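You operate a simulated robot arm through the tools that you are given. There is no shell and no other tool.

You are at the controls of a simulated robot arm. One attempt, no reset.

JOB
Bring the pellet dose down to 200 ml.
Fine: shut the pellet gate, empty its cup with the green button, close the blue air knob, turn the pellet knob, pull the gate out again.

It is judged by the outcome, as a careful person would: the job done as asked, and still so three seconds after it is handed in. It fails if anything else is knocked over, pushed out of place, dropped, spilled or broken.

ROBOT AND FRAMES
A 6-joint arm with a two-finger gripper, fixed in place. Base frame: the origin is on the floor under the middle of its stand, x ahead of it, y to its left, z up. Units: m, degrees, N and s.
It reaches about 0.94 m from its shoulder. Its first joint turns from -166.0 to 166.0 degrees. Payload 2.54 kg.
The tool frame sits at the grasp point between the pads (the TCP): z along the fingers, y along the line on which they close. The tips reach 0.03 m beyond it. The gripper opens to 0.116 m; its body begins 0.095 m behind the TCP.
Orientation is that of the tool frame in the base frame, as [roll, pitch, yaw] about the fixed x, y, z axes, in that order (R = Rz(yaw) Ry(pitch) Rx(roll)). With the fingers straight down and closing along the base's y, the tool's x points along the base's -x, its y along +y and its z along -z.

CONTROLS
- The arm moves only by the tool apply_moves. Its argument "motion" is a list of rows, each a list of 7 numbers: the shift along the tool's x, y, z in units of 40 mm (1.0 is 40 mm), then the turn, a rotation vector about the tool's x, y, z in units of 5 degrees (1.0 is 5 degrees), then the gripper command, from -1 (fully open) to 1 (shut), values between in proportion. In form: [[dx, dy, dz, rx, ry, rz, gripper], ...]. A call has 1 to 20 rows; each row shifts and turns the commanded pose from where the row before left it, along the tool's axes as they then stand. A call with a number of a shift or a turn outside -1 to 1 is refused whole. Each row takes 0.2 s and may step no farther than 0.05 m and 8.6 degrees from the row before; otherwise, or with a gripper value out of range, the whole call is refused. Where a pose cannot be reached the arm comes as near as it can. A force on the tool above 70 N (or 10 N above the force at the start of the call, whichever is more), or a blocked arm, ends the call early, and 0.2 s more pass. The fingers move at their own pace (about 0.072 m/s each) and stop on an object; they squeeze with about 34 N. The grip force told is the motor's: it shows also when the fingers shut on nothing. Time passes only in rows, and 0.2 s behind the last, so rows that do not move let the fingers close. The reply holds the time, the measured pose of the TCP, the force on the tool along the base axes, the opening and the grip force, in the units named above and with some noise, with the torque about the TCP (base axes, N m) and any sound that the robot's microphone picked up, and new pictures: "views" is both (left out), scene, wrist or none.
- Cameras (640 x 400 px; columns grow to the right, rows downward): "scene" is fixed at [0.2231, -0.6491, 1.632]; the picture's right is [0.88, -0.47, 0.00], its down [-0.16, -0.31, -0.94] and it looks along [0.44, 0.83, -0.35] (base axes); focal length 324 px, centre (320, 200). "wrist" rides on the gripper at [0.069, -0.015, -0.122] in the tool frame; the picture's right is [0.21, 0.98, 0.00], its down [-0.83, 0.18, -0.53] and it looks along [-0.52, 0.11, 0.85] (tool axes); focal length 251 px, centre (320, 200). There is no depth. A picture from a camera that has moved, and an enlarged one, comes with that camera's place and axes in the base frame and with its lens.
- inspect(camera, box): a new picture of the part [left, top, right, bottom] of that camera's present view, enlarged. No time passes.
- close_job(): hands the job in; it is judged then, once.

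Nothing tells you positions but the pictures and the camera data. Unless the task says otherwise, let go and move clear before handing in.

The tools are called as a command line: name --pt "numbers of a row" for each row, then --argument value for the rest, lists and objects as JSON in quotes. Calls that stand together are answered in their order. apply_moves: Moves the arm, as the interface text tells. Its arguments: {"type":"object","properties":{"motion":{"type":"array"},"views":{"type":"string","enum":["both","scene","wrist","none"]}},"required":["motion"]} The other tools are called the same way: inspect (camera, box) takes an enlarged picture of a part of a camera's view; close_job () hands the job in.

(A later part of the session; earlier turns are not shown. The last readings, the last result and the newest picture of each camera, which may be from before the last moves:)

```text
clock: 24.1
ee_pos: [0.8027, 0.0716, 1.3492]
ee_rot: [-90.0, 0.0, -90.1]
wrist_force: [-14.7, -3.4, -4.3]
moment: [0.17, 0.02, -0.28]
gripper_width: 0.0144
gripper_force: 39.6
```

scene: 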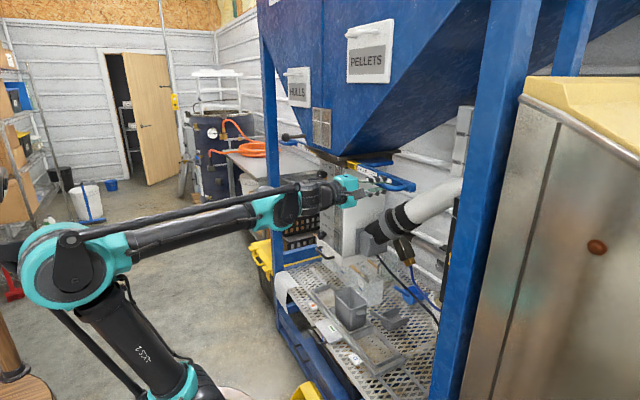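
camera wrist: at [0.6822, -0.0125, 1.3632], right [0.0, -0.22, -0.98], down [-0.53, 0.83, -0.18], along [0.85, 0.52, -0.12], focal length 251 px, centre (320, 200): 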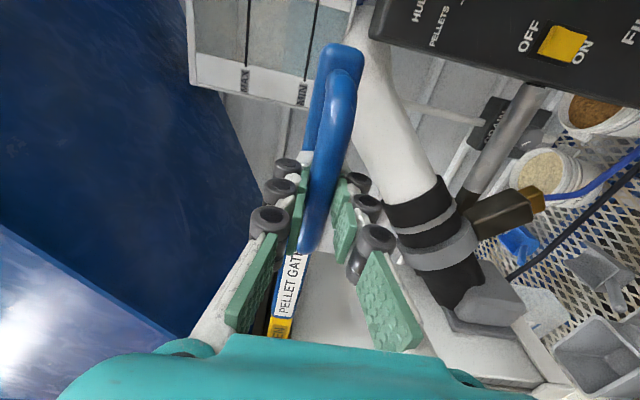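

That moved smoothly by 15 mm with low forces. I'll continue at this speed.

apply_moves --pt "-0.12 0 -0.02 0 0 0 1" --pt "-0.12 0 0 0 0 0 1" --pt "-0.12 0 0 0 0 0 1" --pt "-0.12 0 0 0 0 0 1" --pt "-0.12 0 0 0 0 0 1" --pt "-0.12 0 0 0 0 0 1" --pt "-0.12 0 0 0 0 0 1" --pt "-0.12 0 0 0 0 0 1"

inspect --camera "scene" --box '[300, 130, 440, 240]'

```text
clock: 25.9
ee_pos: [0.8022, 0.1101, 1.3485]
ee_rot: [-90.0, -0.3, -90.1]
wrist_force: [23.4, -2.5, 10.5]
moment: [0.12, -0.01, 0.24]
gripper_width: 0.0145
gripper_force: 39.4
camera wrist: at [0.6822, 0.0414, 1.3633], right [0.0, -0.22, -0.98], down [-0.53, 0.83, -0.18], along [0.85, 0.52, -0.12], focal length 251 px, centre (320, 200)
```

scene: 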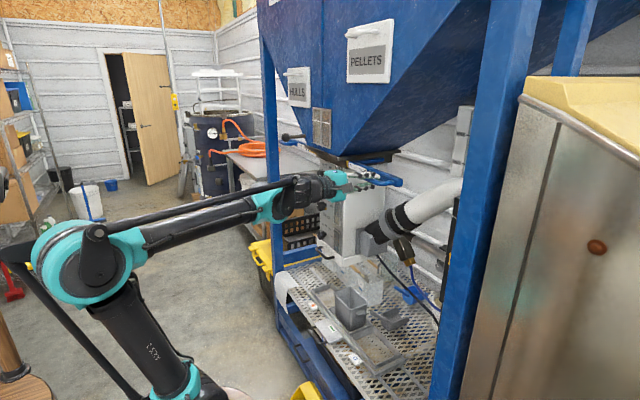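
wrist: 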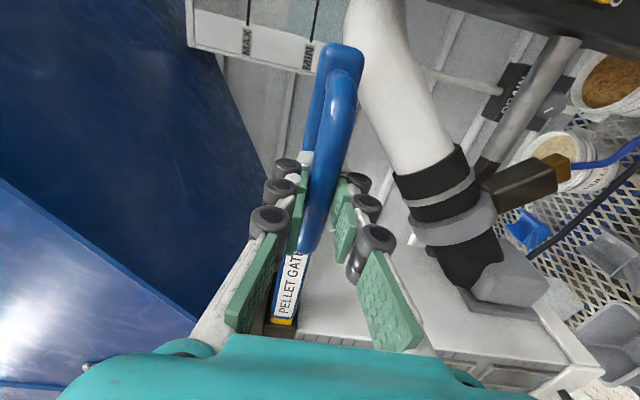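

```text
3.64 times, centred on (370, 185) of scene
camera zoom: at [0.2231, -0.6491, 1.632], right [0.88, -0.47, 0.0], down [-0.16, -0.31, -0.94], along [0.44, 0.83, -0.35], focal length 1180 px, centre (138, 254)
```

zoom: 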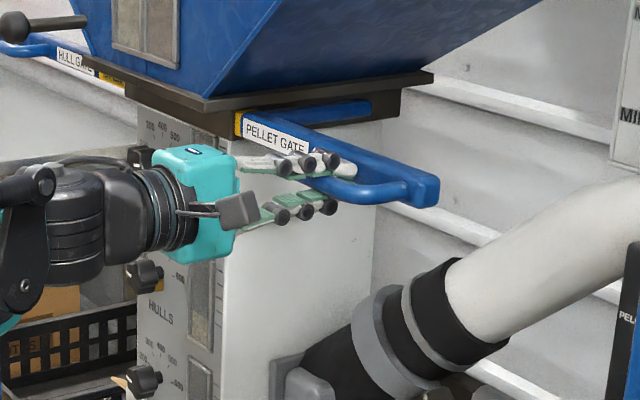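

The gate is in 67 mm and the yellow OPEN label is almost hidden. I'll relieve the x load and keep pushing in small steps until it stops.

apply_moves --pt "-0.1 -0.02 0.012 0 0 0 1" --pt "-0.1 0 0 0 0 0 1" --pt "-0.1 0 0 0 0 0 1" --pt "-0.1 0 0 0 0 0 1" --pt "-0.1 0 0 0 0 0 1" --views "none"

inspect --camera "scene" --box '[320, 140, 420, 210]'

```text
clock: 27.1
ee_pos: [0.8039, 0.1271, 1.3485]
ee_rot: [-90.0, -0.1, -90.1]
wrist_force: [13.2, -39.2, -1.4]
moment: [0.03, 0.01, 0.17]
gripper_width: 0.0146
gripper_force: 38.6
```

```text
5.71 times, centred on (370, 175) of scene
camera zoom: at [0.2231, -0.6491, 1.632], right [0.88, -0.47, 0.0], down [-0.16, -0.31, -0.94], along [0.44, 0.83, -0.35], focal length 1854 px, centre (34, 343)
```

zoom: 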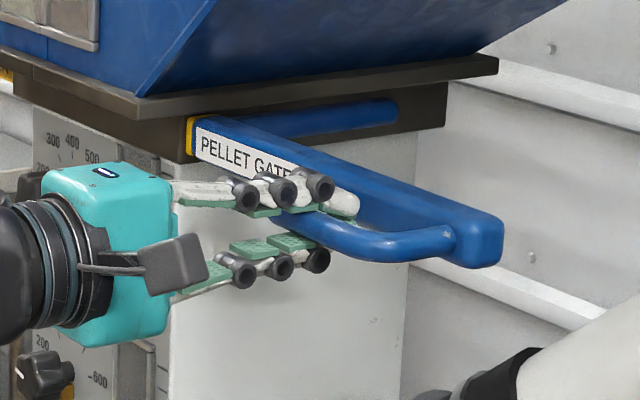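

A y-load of -39 N after 84 mm of travel suggests the end stop. I'll press a little more to confirm it is fully home.

apply_moves --pt "-0.03 0 -0.005 0 0 0 1" --pt "-0.03 0 0 0 0 0 1" --pt "0 0 0 0 0 0 1"

inspect --camera "wrist" --box '[220, 220, 360, 360]'

```text
clock: 27.9
ee_pos: [0.8047, 0.1293, 1.3487]
ee_rot: [-90.1, 0.0, -90.2]
wrist_force: [3.4, -37.5, -19.4]
moment: [-0.02, -0.04, 0.12]
gripper_width: 0.0144
gripper_force: 38.8
camera wrist: at [0.6833, 0.0614, 1.3633], right [0.0, -0.22, -0.98], down [-0.53, 0.83, -0.18], along [0.85, 0.52, -0.12], focal length 251 px, centre (320, 200)
```

scene: 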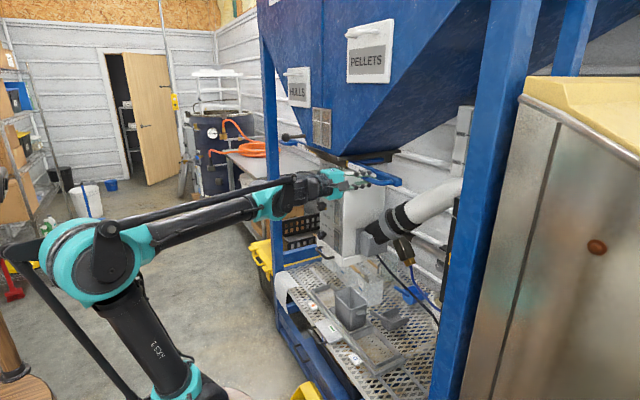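
wrist: 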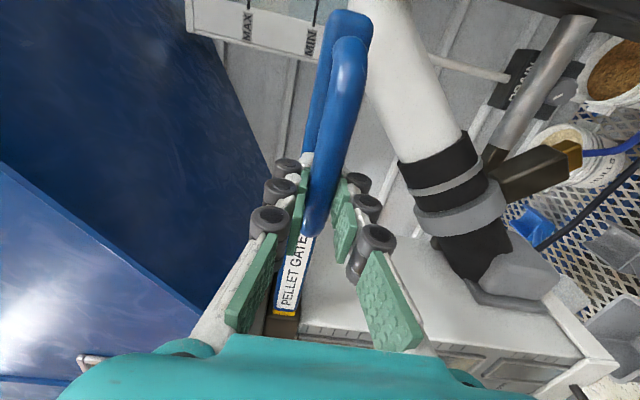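

```text
2.86 times, centred on (290, 290) of wrist
camera zoom: at [0.6833, 0.0614, 1.3633], right [0.0, -0.22, -0.98], down [-0.53, 0.83, -0.18], along [0.85, 0.52, -0.12], focal length 718 px, centre (406, -57)
```

zoom: 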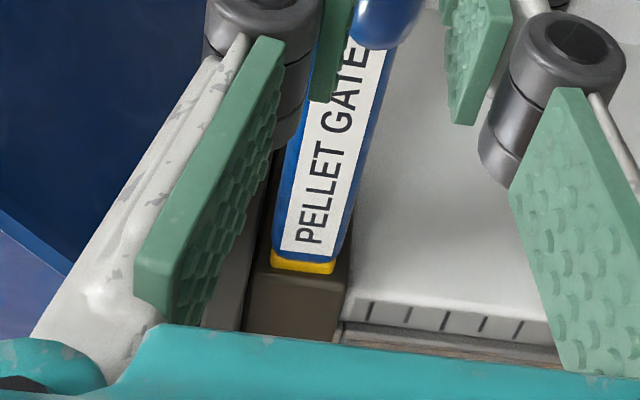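

The fingers slid along the tube near the end, and the bar itself has travelled only about 71 mm with a sliver of yellow still showing. To be sure it is fully shut I'll let go, back off, and push squarely on the end of the bar with closed fingers.

apply_moves --pt "0 0 0 0 0 0 -1" --pt "0 0 0 0 0 0 -1" --pt "0 0 0 0 0 0 -1" --pt "0 0 0 0 0 0 -1" --pt "0 0 -0.9 0 0 0 -1" --pt "0 0 -0.9 0 0 0 -1" --pt "0 0 -0.4 0 0 0 -1"

inspect --camera "wrist" --box '[240, 20, 400, 300]'

inspect --camera "scene" --box '[320, 140, 420, 210]'

```text
clock: 29.5
ee_pos: [0.7144, 0.1344, 1.3496]
ee_rot: [-89.9, -0.1, -90.2]
wrist_force: [0.3, 0.4, 0.1]
moment: [0.01, -0.06, 0.01]
gripper_width: 0.1161
gripper_force: 0.0
camera wrist: at [0.5946, 0.0665, 1.3643], right [0.0, -0.22, -0.98], down [-0.53, 0.83, -0.18], along [0.85, 0.52, -0.12], focal length 251 px, centre (320, 200)
```

scene: 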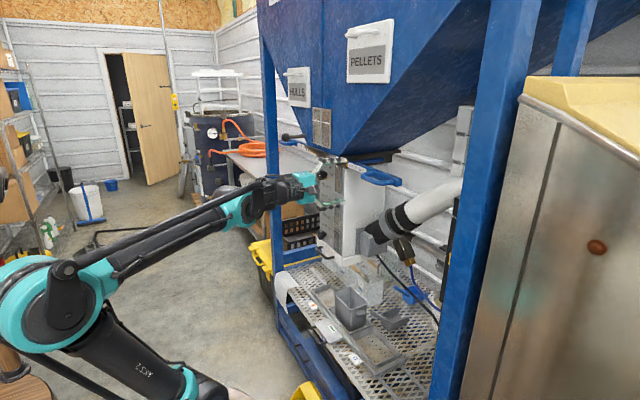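
wrist: 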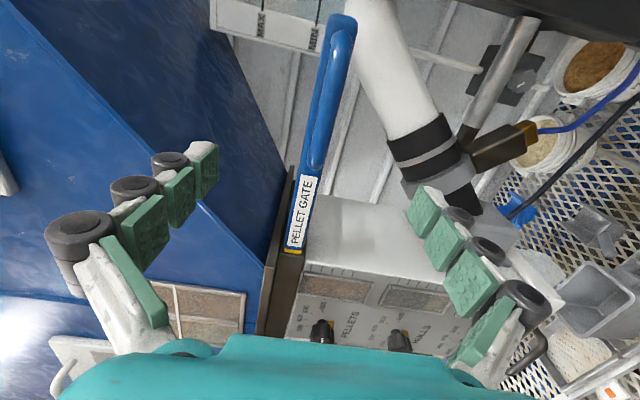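

```text
1.43 times, centred on (320, 160) of wrist
camera zoom: at [0.5946, 0.0665, 1.3643], right [0.0, -0.22, -0.98], down [-0.53, 0.83, -0.18], along [0.85, 0.52, -0.12], focal length 359 px, centre (320, 257)
```

zoom: 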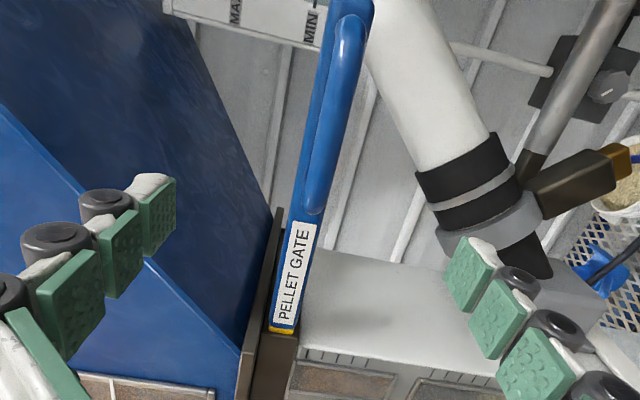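

```text
5.71 times, centred on (370, 175) of scene
camera zoom: at [0.2231, -0.6491, 1.632], right [0.88, -0.47, 0.0], down [-0.16, -0.31, -0.94], along [0.44, 0.83, -0.35], focal length 1854 px, centre (34, 343)
```

zoom: 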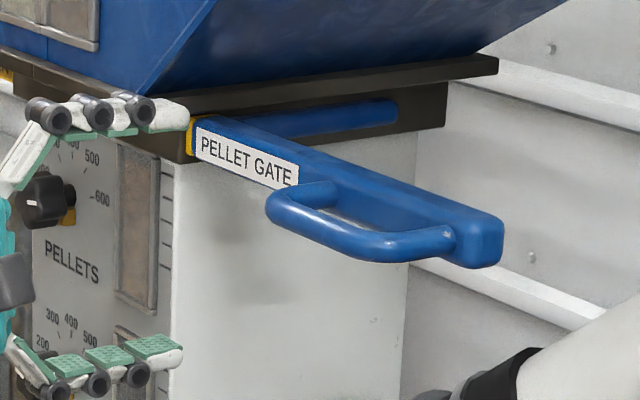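

The gate sits nearly flush, with about 7 mm of yellow visible. I'll close the fingers, move to the -y side of the bar end, and get to its depth before pushing.

apply_moves --pt "0.9 0 0 0 0 0 1" --pt "0.9 0 0 0 0 0 1" --pt "0.9 0 0 0 0 0 1" --pt "0.9 0 0 0 0 0 1" --pt "0 0 0 0 0 0 1" --pt "0 0 0 0 0 0 1"

inspect --camera "scene" --box '[320, 140, 440, 230]'

```text
clock: 30.9
ee_pos: [0.7123, -0.0101, 1.348]
ee_rot: [-90.0, -0.1, -90.1]
wrist_force: [-0.4, 0.1, 0.7]
moment: [0.0, 0.02, 0.0]
gripper_width: 0.0002
gripper_force: 29.2
camera wrist: at [0.5924, -0.0785, 1.3624], right [0.0, -0.22, -0.98], down [-0.53, 0.83, -0.18], along [0.85, 0.52, -0.12], focal length 251 px, centre (320, 200)
```

scene: 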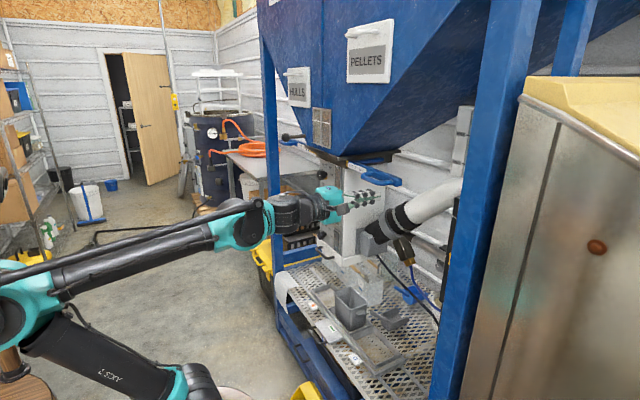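
wrist: 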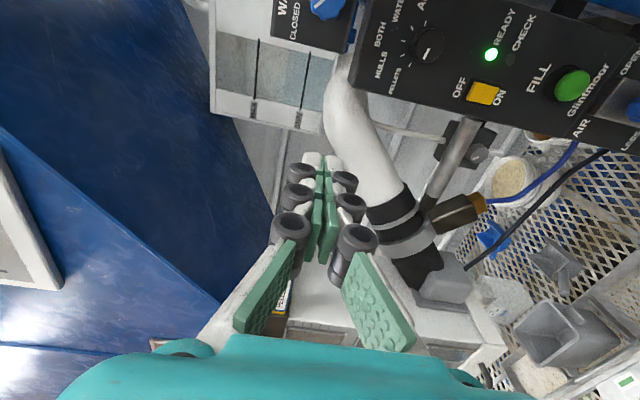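

```text
4.44 times, centred on (380, 185) of scene
camera zoom: at [0.2231, -0.6491, 1.632], right [0.88, -0.47, 0.0], down [-0.16, -0.31, -0.94], along [0.44, 0.83, -0.35], focal length 1442 px, centre (53, 267)
```

zoom: 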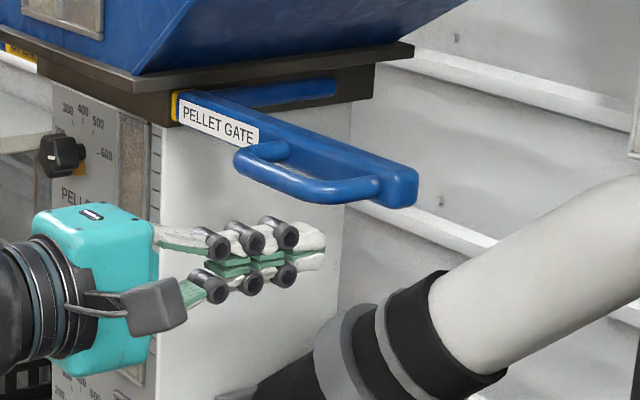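

The closed fingers are beside the bar end with about 3 cm of gap. I'll go forward to the bar's depth and then push +y gently.

apply_moves --pt "0 0 0.77 0 0 0 1" --pt "0 0 0.77 0 0 0 1" --pt "0 0 0.77 0 0 0 1" --pt "0 0 0.77 0 0 0 1" --pt "0 0 0 0 0 0 1"

inspect --camera "scene" --box '[320, 140, 440, 230]'

```text
clock: 32.1
ee_pos: [0.8383, -0.0088, 1.3482]
ee_rot: [-89.9, -0.2, -90.0]
wrist_force: [-0.3, -0.1, 0.5]
moment: [0.04, -0.01, -0.01]
gripper_width: 0.0
gripper_force: 29.1
camera wrist: at [0.7179, -0.0777, 1.3637], right [0.0, -0.22, -0.98], down [-0.53, 0.83, -0.18], along [0.85, 0.52, -0.12], focal length 251 px, centre (320, 200)
```

scene: 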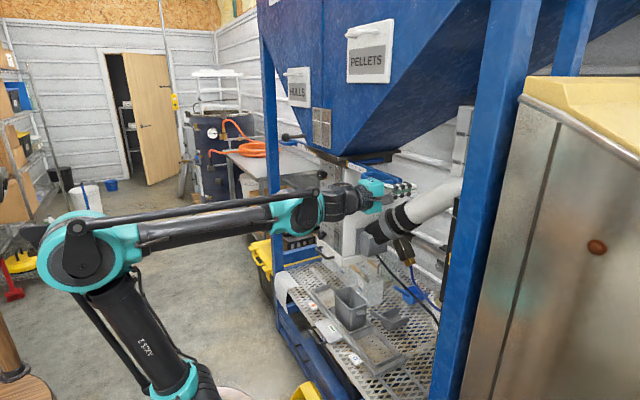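
wrist: 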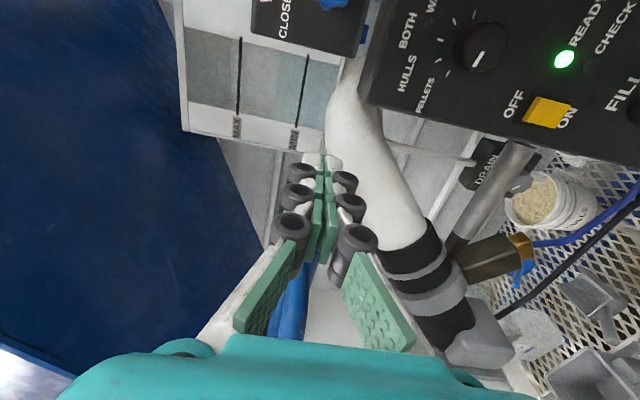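

```text
4.44 times, centred on (380, 185) of scene
camera zoom: at [0.2231, -0.6491, 1.632], right [0.88, -0.47, 0.0], down [-0.16, -0.31, -0.94], along [0.44, 0.83, -0.35], focal length 1442 px, centre (53, 267)
```

zoom: 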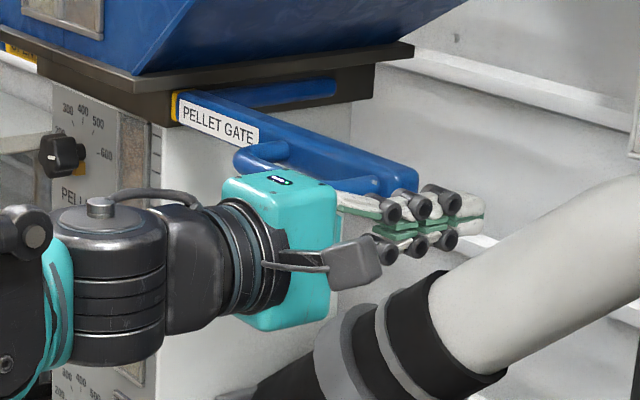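

The fingers are lined up with the bar end, and the selector clearly points at PELLETS. Now I'll push gently toward +y.

apply_moves --pt "-0.2 0 0 0 0 0 1" --pt "-0.2 0 0 0 0 0 1" --pt "-0.2 0 0 0 0 0 1" --pt "-0.1 0 0 0 0 0 1" --pt "-0.1 0 0 0 0 0 1" --pt "-0.05 0 0 0 0 0 1" --pt "-0.05 0 0 0 0 0 1" --pt "-0.05 0 0 0 0 0 1" --pt "-0.05 0 0 0 0 0 1"

inspect --camera "scene" --box '[320, 140, 440, 230]'

```text
clock: 34.1
ee_pos: [0.8379, 0.0271, 1.3505]
ee_rot: [-90.0, -0.2, -90.1]
wrist_force: [0.9, -0.3, 0.5]
moment: [0.04, 0.0, 0.02]
gripper_width: 0.0
gripper_force: 29.6
camera wrist: at [0.7167, -0.0394, 1.3646], right [0.0, -0.22, -0.98], down [-0.53, 0.83, -0.18], along [0.85, 0.52, -0.12], focal length 251 px, centre (320, 200)
```

scene: 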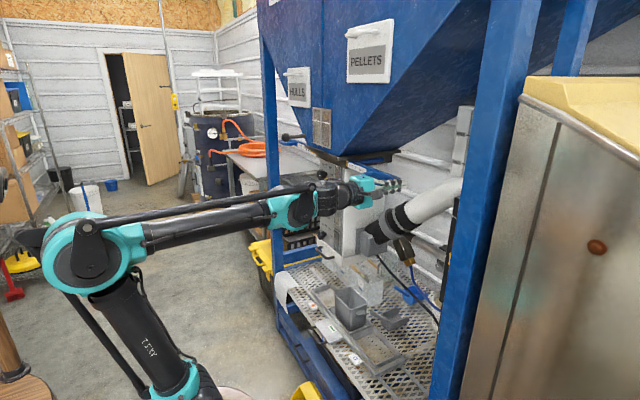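
wrist: 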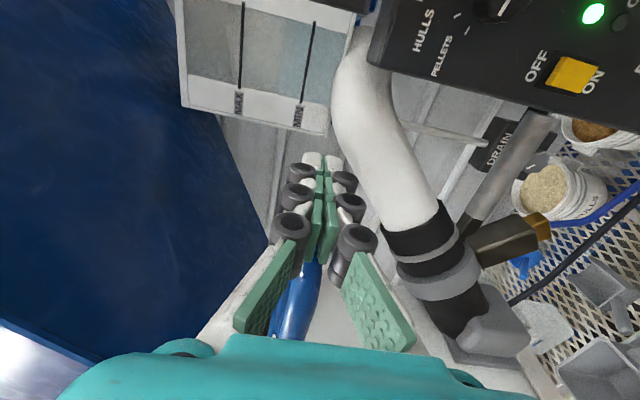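

```text
4.44 times, centred on (380, 185) of scene
camera zoom: at [0.2231, -0.6491, 1.632], right [0.88, -0.47, 0.0], down [-0.16, -0.31, -0.94], along [0.44, 0.83, -0.35], focal length 1442 px, centre (53, 267)
```

zoom: 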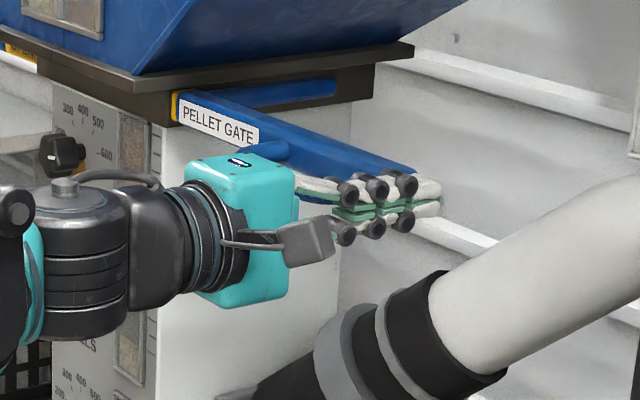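

Still no contact. I'll keep going in 2 mm steps until the bar end takes load.

apply_moves --pt "-0.05 0 0 0 0 0 1" --pt "-0.05 0 0 0 0 0 1" --pt "-0.05 0 0 0 0 0 1" --pt "-0.05 0 0 0 0 0 1" --pt "-0.05 0 0 0 0 0 1" --pt "-0.05 0 0 0 0 0 1" --pt "-0.05 0 0 0 0 0 1" --pt "-0.05 0 0 0 0 0 1"

inspect --camera "scene" --box '[320, 140, 440, 230]'

```text
clock: 35.8
ee_pos: [0.8375, 0.0327, 1.3508]
ee_rot: [-90.0, -0.1, -91.5]
wrist_force: [3.9, -36.7, 2.6]
moment: [0.09, -0.02, -0.34]
gripper_width: 0.0061
gripper_force: 28.6
stopped in row 8: the force on the tool passed its limit at 75 N (the readings are from after the stop); the commanded pose is now the measured one
camera wrist: at [0.7149, -0.033, 1.3643], right [-0.01, -0.22, -0.98], down [-0.51, 0.84, -0.18], along [0.86, 0.5, -0.11], focal length 251 px, centre (320, 200)
```

scene: 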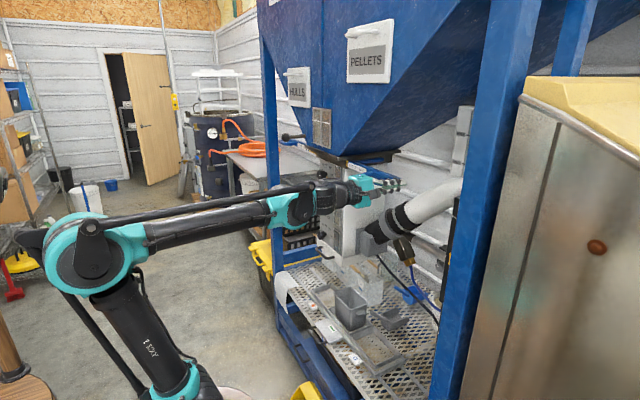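
wrist: 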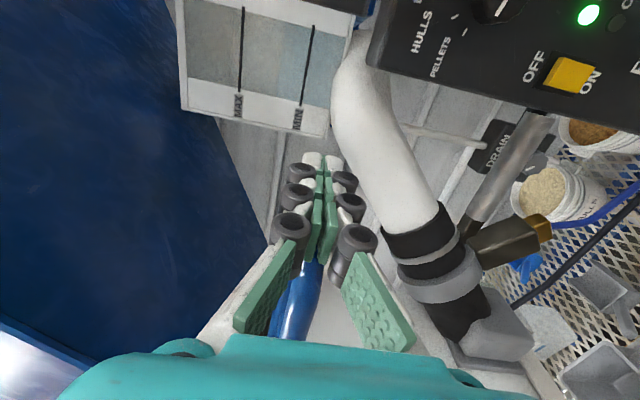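

```text
4.44 times, centred on (380, 185) of scene
camera zoom: at [0.2231, -0.6491, 1.632], right [0.88, -0.47, 0.0], down [-0.16, -0.31, -0.94], along [0.44, 0.83, -0.35], focal length 1442 px, centre (53, 267)
```

zoom: 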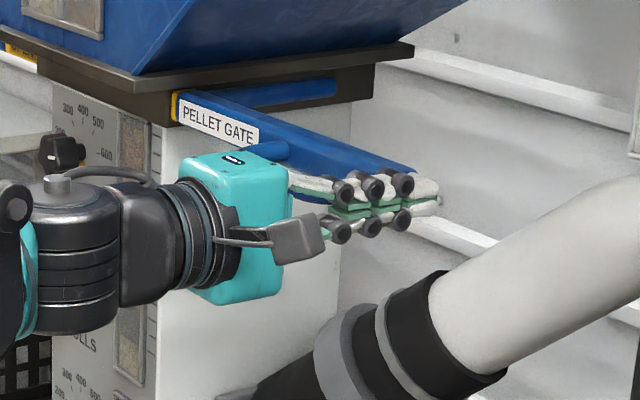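

The push reached 75 N and the gate did not move, so it is at its end stop and shut. Next is the FILL button, which I put at about (0.996, -0.105, 0.988). I'll back off, retreat, and roll to about -15° so the later air knob turn has room.

apply_moves --pt "0.5 0 0 0 0 0 1" --pt "0.4 0 0 0 -0.3 0 1" --pt "0 0 -0.9 0 0 0 1" --pt "0 0 -0.9 0 0 0 1" --pt "0 0 -0.9 0 0 0 1" --pt "0 0 -0.8 0 0 0 1" --pt "0 0 0 0 0 1 1" --pt "0 0 0 0 0 1 1" --pt "0 0 0 0 0 1 1" --pt "0 0 0 0 0 1 1" --pt "0 0 0 0 0 1 1" --pt "0 0 0 0 0 1 1" --pt "0 0 0 0 0 1 1" --pt "0 0 0 0 0 1 1" --pt "0 0 0 0 0 1 1" --pt "0 0 0 0 0 1 1" --pt "0 0 0 0 0 1 1" --pt "0 0 0 0 0 1 1"

inspect --camera "scene" --box '[320, 140, 440, 230]'

```text
clock: 39.6
ee_pos: [0.6965, -0.0003, 1.3504]
ee_rot: [-89.8, 59.9, -89.5]
wrist_force: [0.4, 0.7, -1.2]
moment: [-0.01, -0.03, 0.01]
gripper_width: 0.0004
gripper_force: 29.3
camera wrist: at [0.5766, -0.0477, 1.2966], right [-0.01, 0.74, -0.68], down [-0.54, 0.57, 0.62], along [0.84, 0.37, 0.39], focal length 251 px, centre (320, 200)
```

scene: 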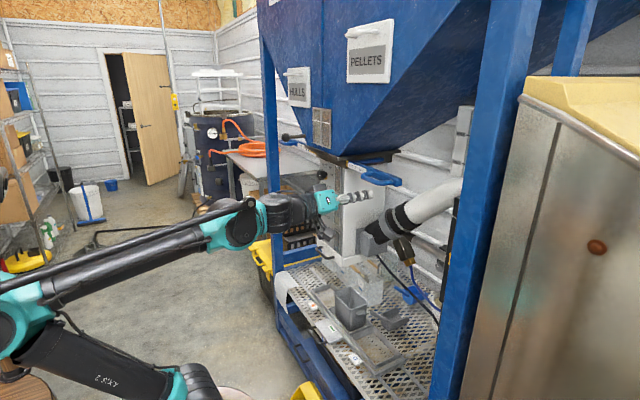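
wrist: 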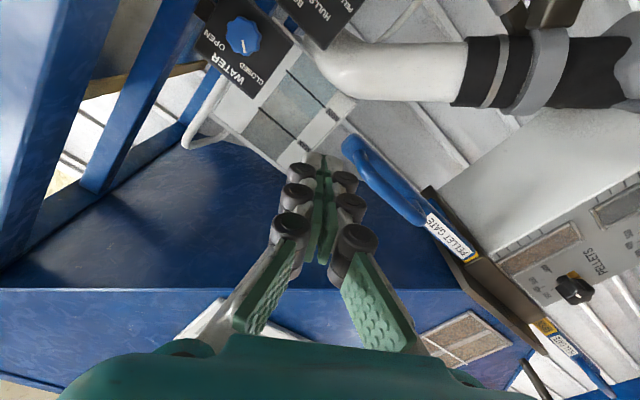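

```text
4.44 times, centred on (380, 185) of scene
camera zoom: at [0.2231, -0.6491, 1.632], right [0.88, -0.47, 0.0], down [-0.16, -0.31, -0.94], along [0.44, 0.83, -0.35], focal length 1442 px, centre (53, 267)
```

zoom: 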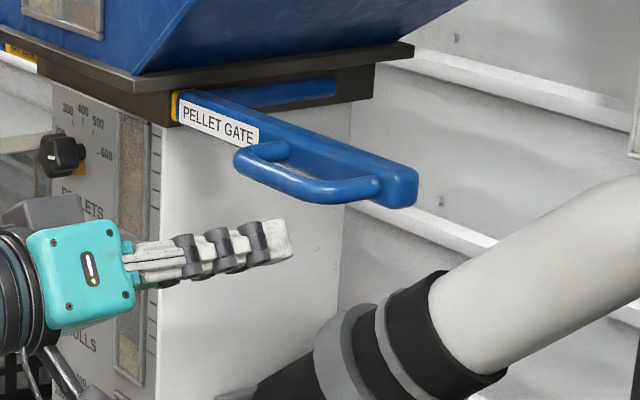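

The gate is shut and stays put. I'll bring the closed fingers down in front of the panel, keeping x around 0.75 so I stay clear of the post at about (0.84, -0.24).

apply_moves --pt "0.832 0.205 0.114 0 0 0 1" --pt "0.832 0.205 0.114 0 0 0 1" --pt "0.832 0.205 0.114 0 0 0 1" --pt "0.832 0.205 0.114 0 0 0 1" --pt "0.832 0.205 0.114 0 0 0 1" --pt "0.832 0.205 0.114 0 0 0 1" --pt "0.832 0.205 0.114 0 0 0 1" --pt "0.832 0.205 0.114 0 0 0 1" --pt "0.832 0.205 0.114 0 0 0 1" --pt "0.832 0.205 0.114 0 0 0 1" --pt "0.832 0.205 0.114 0 0 0 1"

inspect --camera "wrist" --box '[160, 20, 480, 260]'

```text
clock: 42.0
ee_pos: [0.7488, -0.1004, 0.9889]
ee_rot: [-89.9, 59.9, -89.4]
wrist_force: [-0.4, 0.6, 0.3]
moment: [0.01, 0.0, -0.02]
gripper_width: 0.0002
gripper_force: 28.7
camera wrist: at [0.6293, -0.15, 0.936], right [-0.01, 0.74, -0.68], down [-0.54, 0.57, 0.62], along [0.84, 0.37, 0.39], focal length 251 px, centre (320, 200)
```

scene: 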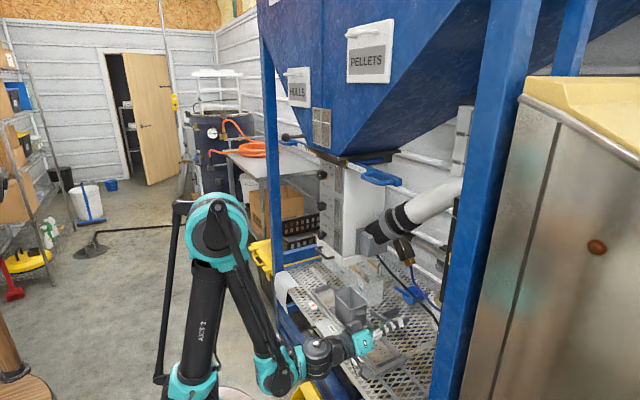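
wrist: 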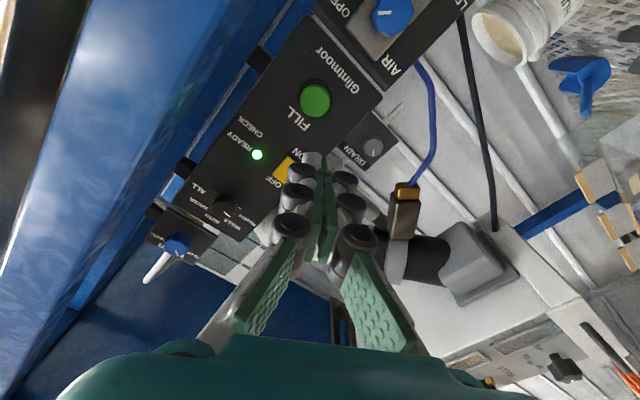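

```text
1.67 times, centred on (320, 140) of wrist
camera zoom: at [0.6293, -0.15, 0.936], right [-0.01, 0.74, -0.68], down [-0.54, 0.57, 0.62], along [0.84, 0.37, 0.39], focal length 419 px, centre (320, 300)
```

zoom: 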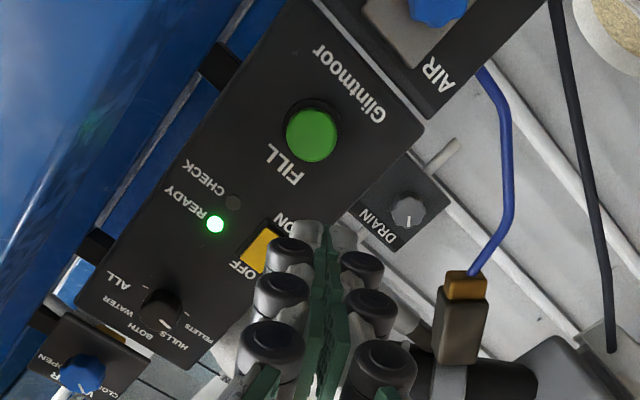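

The FILL button is at about (0.996, -0.104, 0.990), almost straight ahead. Before advancing I want to know how close the blue post is on the left.

inspect --camera "wrist" --box '[0, 0, 330, 330]'

inspect --camera "scene" --box '[380, 180, 560, 340]'

```text
1.21 times, centred on (165, 165) of wrist
camera zoom: at [0.6293, -0.15, 0.936], right [-0.01, 0.74, -0.68], down [-0.54, 0.57, 0.62], along [0.84, 0.37, 0.39], focal length 305 px, centre (508, 242)
```

zoom: 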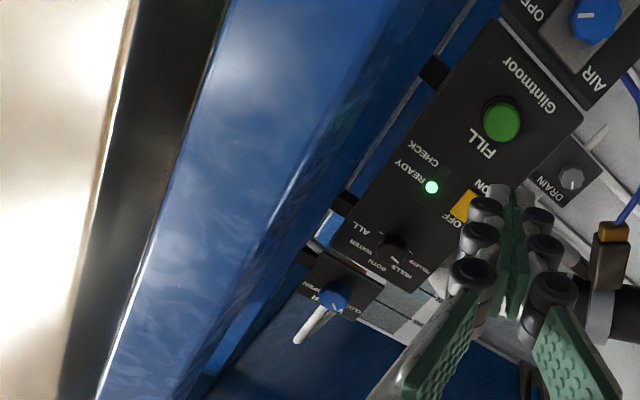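

```text
2.50 times, centred on (470, 260) of scene
camera zoom: at [0.2231, -0.6491, 1.632], right [0.88, -0.47, 0.0], down [-0.16, -0.31, -0.94], along [0.44, 0.83, -0.35], focal length 811 px, centre (-55, 50)
```

zoom: 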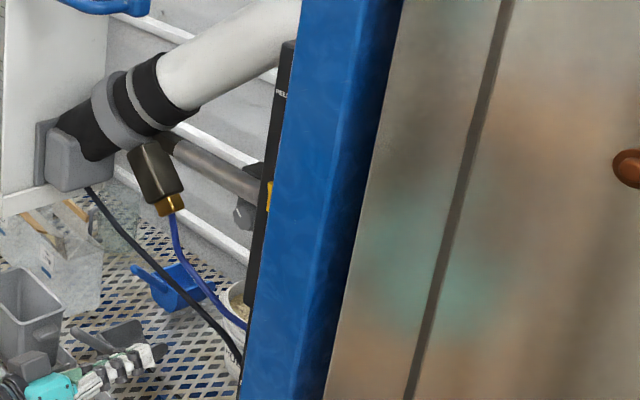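

The post's nearest face is at about y=-0.20, which leaves clearance, but I'll roll to -10° to bring the camera away from it. Then I'll advance to about 3 cm short of the button.

apply_moves --pt "0 0 0 0.1 0.06 1 1" --pt "0 0 0 0 0 1 1" --pt "0 0 0 0 0 1 1" --pt "0 0 0 0 0 1 1" --pt "0 -0.09 0.78 0 0 0 1" --pt "0 0 0.78 0 0 0 1" --pt "0 0 0.78 0 0 0 1" --pt "0 0 0.78 0 0 0 1" --pt "0 0 0.78 0 0 0 1" --pt "0 0 0.5 0 0 0 1"

inspect --camera "wrist" --box '[200, 40, 440, 220]'

inspect --camera "scene" --box '[380, 180, 520, 300]'

```text
clock: 44.2
ee_pos: [0.9244, -0.1092, 0.9903]
ee_rot: [-90.1, 79.9, -90.1]
wrist_force: [0.0, -0.1, 0.0]
moment: [-0.01, 0.01, -0.01]
gripper_width: 0.0
gripper_force: 28.7
camera wrist: at [0.8031, -0.1357, 0.9231], right [0.0, 0.92, -0.38], down [-0.53, 0.33, 0.78], along [0.85, 0.2, 0.49], focal length 251 px, centre (320, 200)
```

scene: 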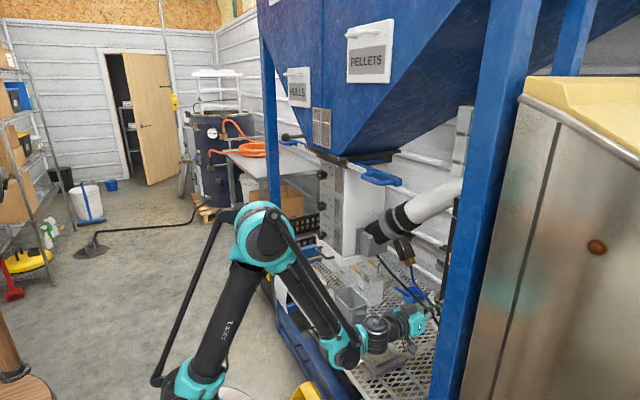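
wrist: 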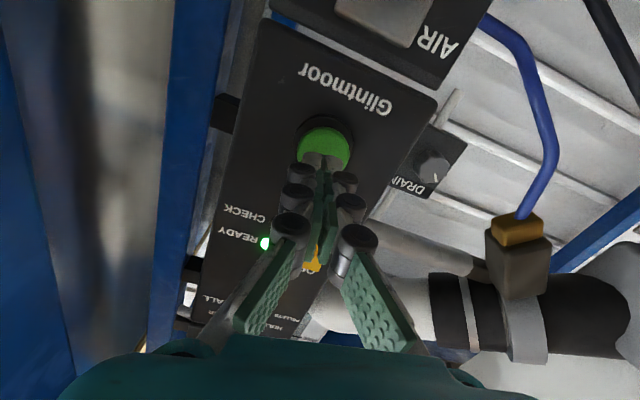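

```text
2.22 times, centred on (320, 130) of wrist
camera zoom: at [0.8031, -0.1357, 0.9231], right [0.0, 0.92, -0.38], down [-0.53, 0.33, 0.78], along [0.85, 0.2, 0.49], focal length 559 px, centre (320, 356)
```

zoom: 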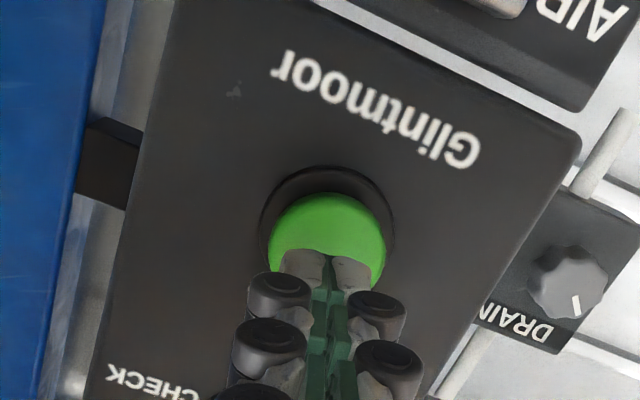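

```text
3.33 times, centred on (450, 240) of scene
camera zoom: at [0.2231, -0.6491, 1.632], right [0.88, -0.47, 0.0], down [-0.16, -0.31, -0.94], along [0.44, 0.83, -0.35], focal length 1082 px, centre (-113, 67)
```

zoom: 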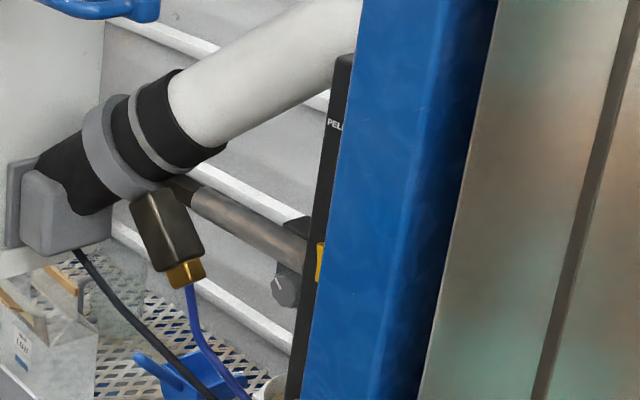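

The fingertips are centred on the green button, about 3–4 cm away. I'll go forward in decreasing steps and feel for contact.

apply_moves --pt "0.05 0 0.5 0 0 0 1" --pt "0 0 0.2 0 0 0 1" --pt "0 0 0.1 0 0 0 1" --pt "0 0 0.1 0 0 0 1" --views "wrist"

inspect --camera "wrist" --box '[200, 40, 440, 220]'

```text
clock: 45.2
ee_pos: [0.9595, -0.1079, 0.9865]
ee_rot: [-90.0, 79.9, -90.2]
wrist_force: [-2.4, -1.9, -0.8]
moment: [0.02, -0.02, 0.01]
gripper_width: 0.0003
gripper_force: 28.9
camera wrist: at [0.8397, -0.1353, 0.9195], right [0.0, 0.92, -0.38], down [-0.53, 0.33, 0.78], along [0.85, 0.2, 0.49], focal length 251 px, centre (320, 200)
```

wrist: 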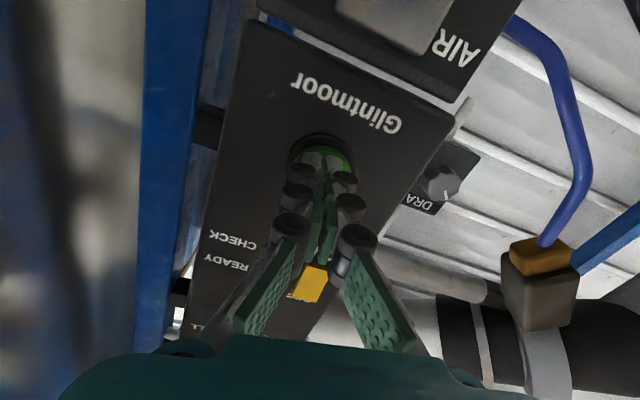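

```text
2.22 times, centred on (320, 130) of wrist
camera zoom: at [0.8397, -0.1353, 0.9195], right [0.0, 0.92, -0.38], down [-0.53, 0.33, 0.78], along [0.85, 0.2, 0.49], focal length 559 px, centre (320, 356)
```

zoom: 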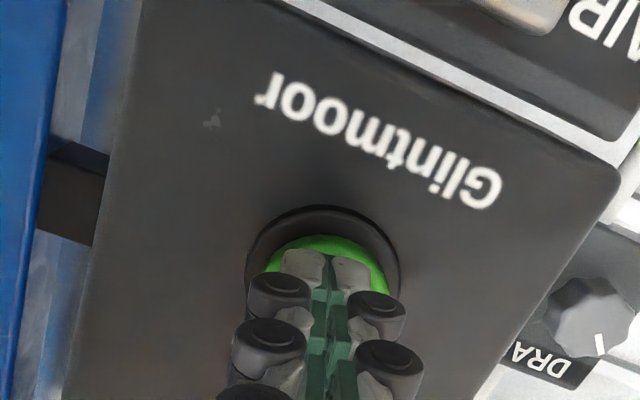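

Light contact, and the button looks slightly depressed. I'll press a bit further and hold briefly.

apply_moves --pt "0 0 0.06 0 0 0 1" --pt "0 0 0.06 0 0 0 1" --pt "0 0 0 0 0 0 1" --pt "0 0 0 0 0 0 1"

inspect --camera "scene" --box '[310, 150, 370, 250]'

inspect --camera "wrist" --box '[180, 100, 380, 340]'

```text
clock: 46.2
ee_pos: [0.9647, -0.1091, 0.9861]
ee_rot: [-89.9, 79.8, -89.9]
wrist_force: [-18.5, 5.5, -4.7]
moment: [-0.05, -0.03, 0.19]
gripper_width: 0.0059
gripper_force: 28.4
camera wrist: at [0.8444, -0.1359, 0.9203], right [0.0, 0.92, -0.38], down [-0.53, 0.32, 0.78], along [0.85, 0.2, 0.49], focal length 251 px, centre (320, 200)
```

scene: 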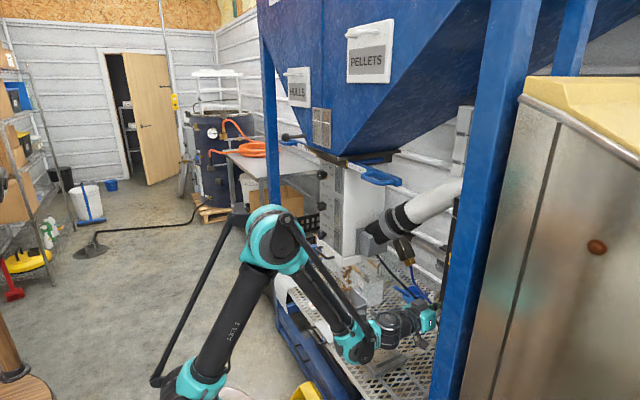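
wrist: 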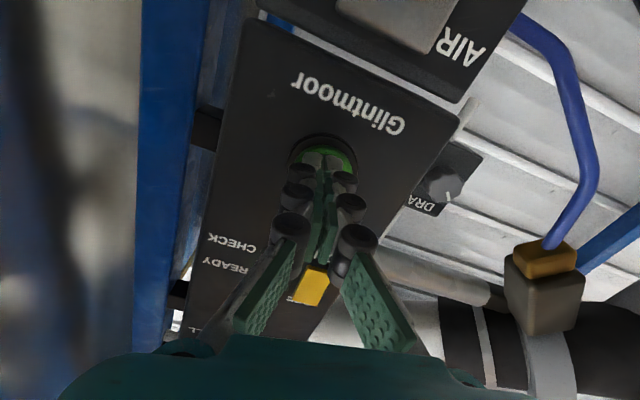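

```text
4.00 times, centred on (340, 200) of scene
camera zoom: at [0.2231, -0.6491, 1.632], right [0.88, -0.47, 0.0], down [-0.16, -0.31, -0.94], along [0.44, 0.83, -0.35], focal length 1298 px, centre (240, 200)
```

zoom: 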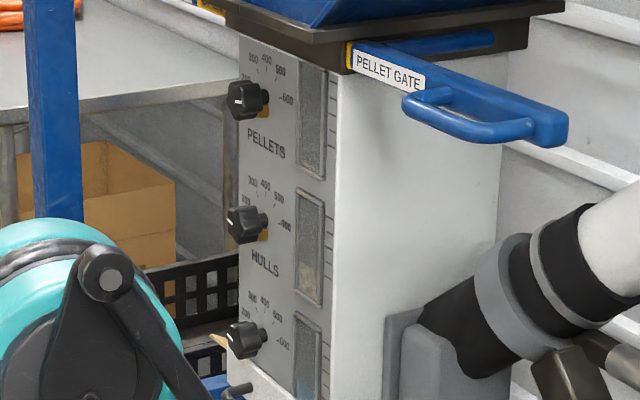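

```text
1.67 times, centred on (280, 220) of wrist
camera zoom: at [0.8444, -0.1359, 0.9203], right [0.0, 0.92, -0.38], down [-0.53, 0.32, 0.78], along [0.85, 0.2, 0.49], focal length 419 px, centre (387, 167)
```

zoom: 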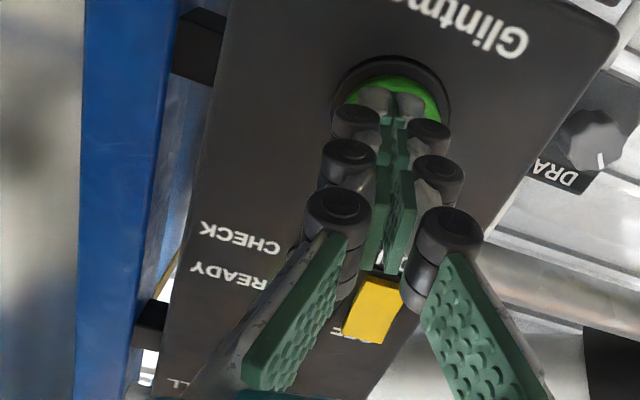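

The pellet window went from brown to empty, so the cup has discharged. I'll back off the button and check where the pellets went and what the lights say.

apply_moves --pt "0 0 -0.5 0 0 0 1" --pt "0 0 -0.8 0 0 0 1" --pt "0 0 0 0 0 0 1"

inspect --camera "scene" --box '[310, 230, 430, 330]'

inspect --camera "scene" --box '[310, 150, 370, 250]'

inspect --camera "wrist" --box '[180, 100, 380, 340]'

```text
clock: 47.0
ee_pos: [0.9113, -0.108, 0.9853]
ee_rot: [-90.0, 79.9, -90.0]
wrist_force: [0.3, -0.7, -0.4]
moment: [0.0, 0.03, -0.01]
gripper_width: 0.0
gripper_force: 28.6
camera wrist: at [0.7922, -0.134, 0.9192], right [0.0, 0.92, -0.38], down [-0.53, 0.33, 0.78], along [0.85, 0.2, 0.49], focal length 251 px, centre (320, 200)
```

scene: 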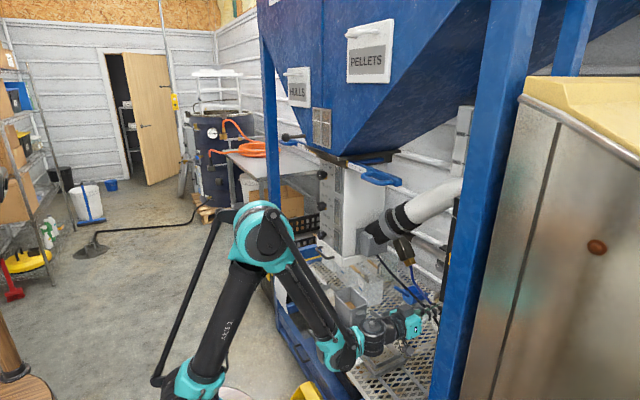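
wrist: 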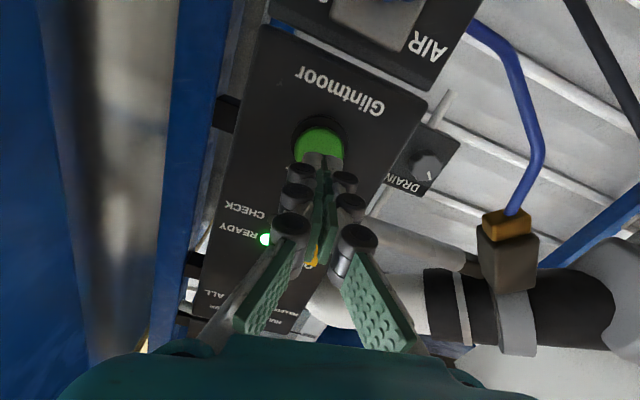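

```text
4.00 times, centred on (370, 280) of scene
camera zoom: at [0.2231, -0.6491, 1.632], right [0.88, -0.47, 0.0], down [-0.16, -0.31, -0.94], along [0.44, 0.83, -0.35], focal length 1298 px, centre (120, -120)
```

zoom: 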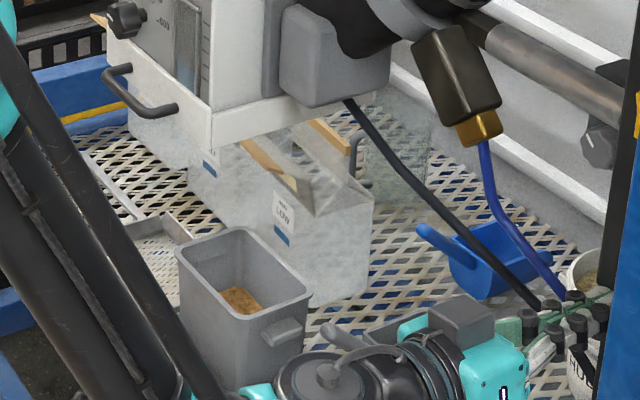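

```text
4.00 times, centred on (340, 200) of scene
camera zoom: at [0.2231, -0.6491, 1.632], right [0.88, -0.47, 0.0], down [-0.16, -0.31, -0.94], along [0.44, 0.83, -0.35], focal length 1298 px, centre (240, 200)
```

zoom: 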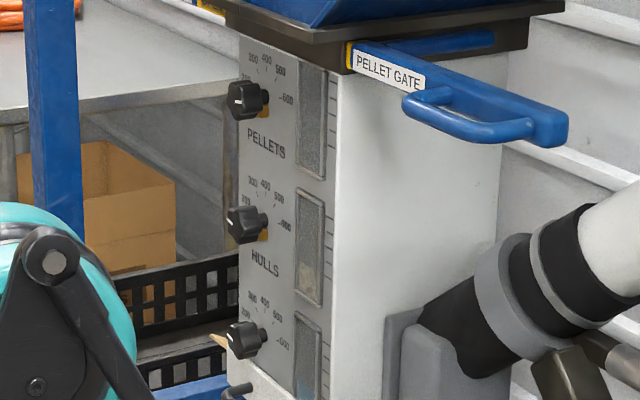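

```text
1.67 times, centred on (280, 220) of wrist
camera zoom: at [0.7922, -0.134, 0.9192], right [0.0, 0.92, -0.38], down [-0.53, 0.33, 0.78], along [0.85, 0.2, 0.49], focal length 419 px, centre (387, 167)
```

zoom: 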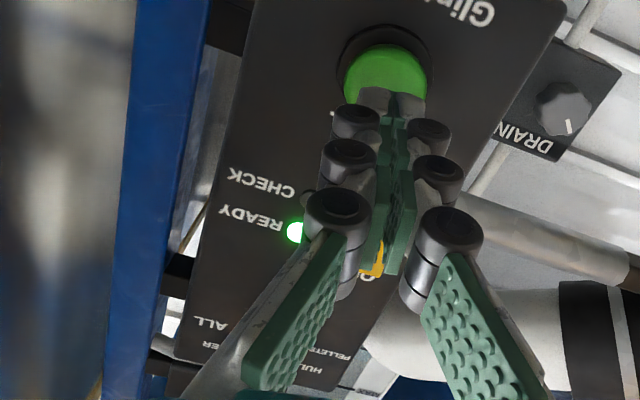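

The pellets dropped into the grey cup below, READY is lit again, and the pellet window is empty. Now the blue air knob at about (0.975, -0.103, 0.862): I'll back up a little, move down and half-open the fingers in front of it.

apply_moves --pt "0 0 -0.7 0 0 0 1" --pt "0.75 0.165 0 0 0 0 1" --pt "0.75 0.165 0 0 0 0 -0.3" --pt "0.75 0.165 0 0 0 0 -0.3" --pt "0.75 0.165 0 0 0 0 -0.3" --pt "0 0 0 0 0 0 -0.3"

inspect --camera "wrist" --box '[200, 40, 440, 220]'

```text
clock: 48.4
ee_pos: [0.917, -0.1071, 0.9051]
ee_rot: [-90.3, 79.8, -90.4]
wrist_force: [-0.6, -0.8, 0.0]
moment: [-0.02, 0.02, -0.02]
gripper_width: 0.0751
gripper_force: 0.1
out of reach, approached as far as the arm can: row 4, 5
camera wrist: at [0.7953, -0.1337, 0.8391], right [0.0, 0.92, -0.38], down [-0.53, 0.32, 0.78], along [0.85, 0.2, 0.49], focal length 251 px, centre (320, 200)
```

scene: 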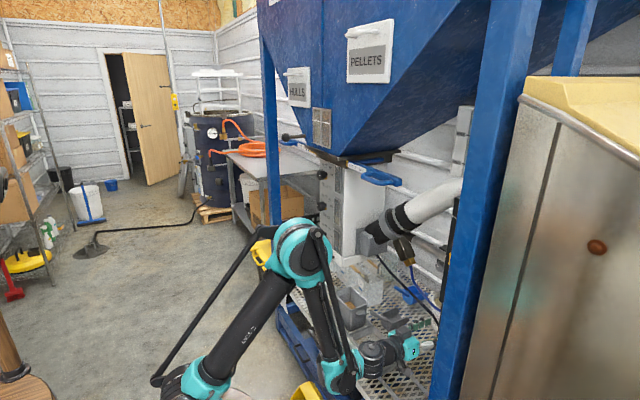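
wrist: 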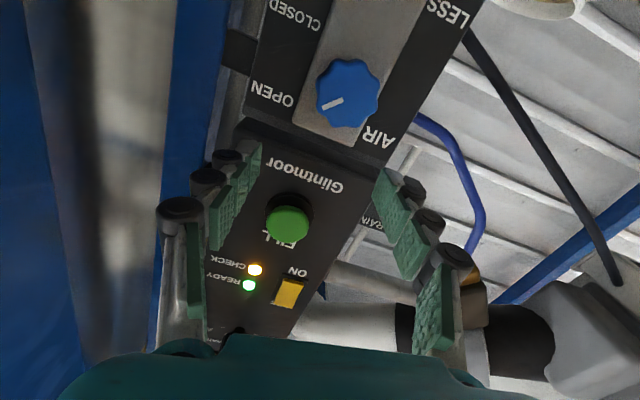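

```text
2.22 times, centred on (320, 130) of wrist
camera zoom: at [0.7953, -0.1337, 0.8391], right [0.0, 0.92, -0.38], down [-0.53, 0.32, 0.78], along [0.85, 0.2, 0.49], focal length 559 px, centre (320, 356)
```

zoom: 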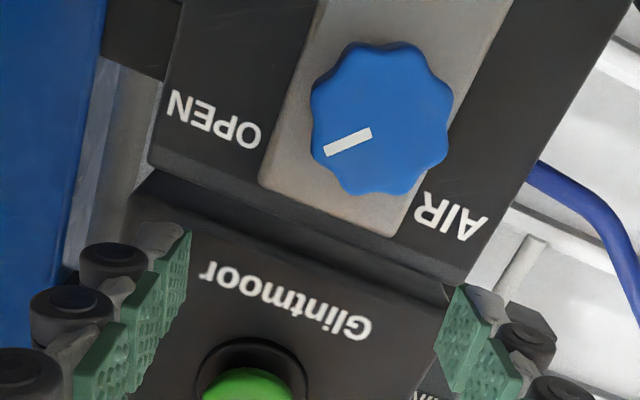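

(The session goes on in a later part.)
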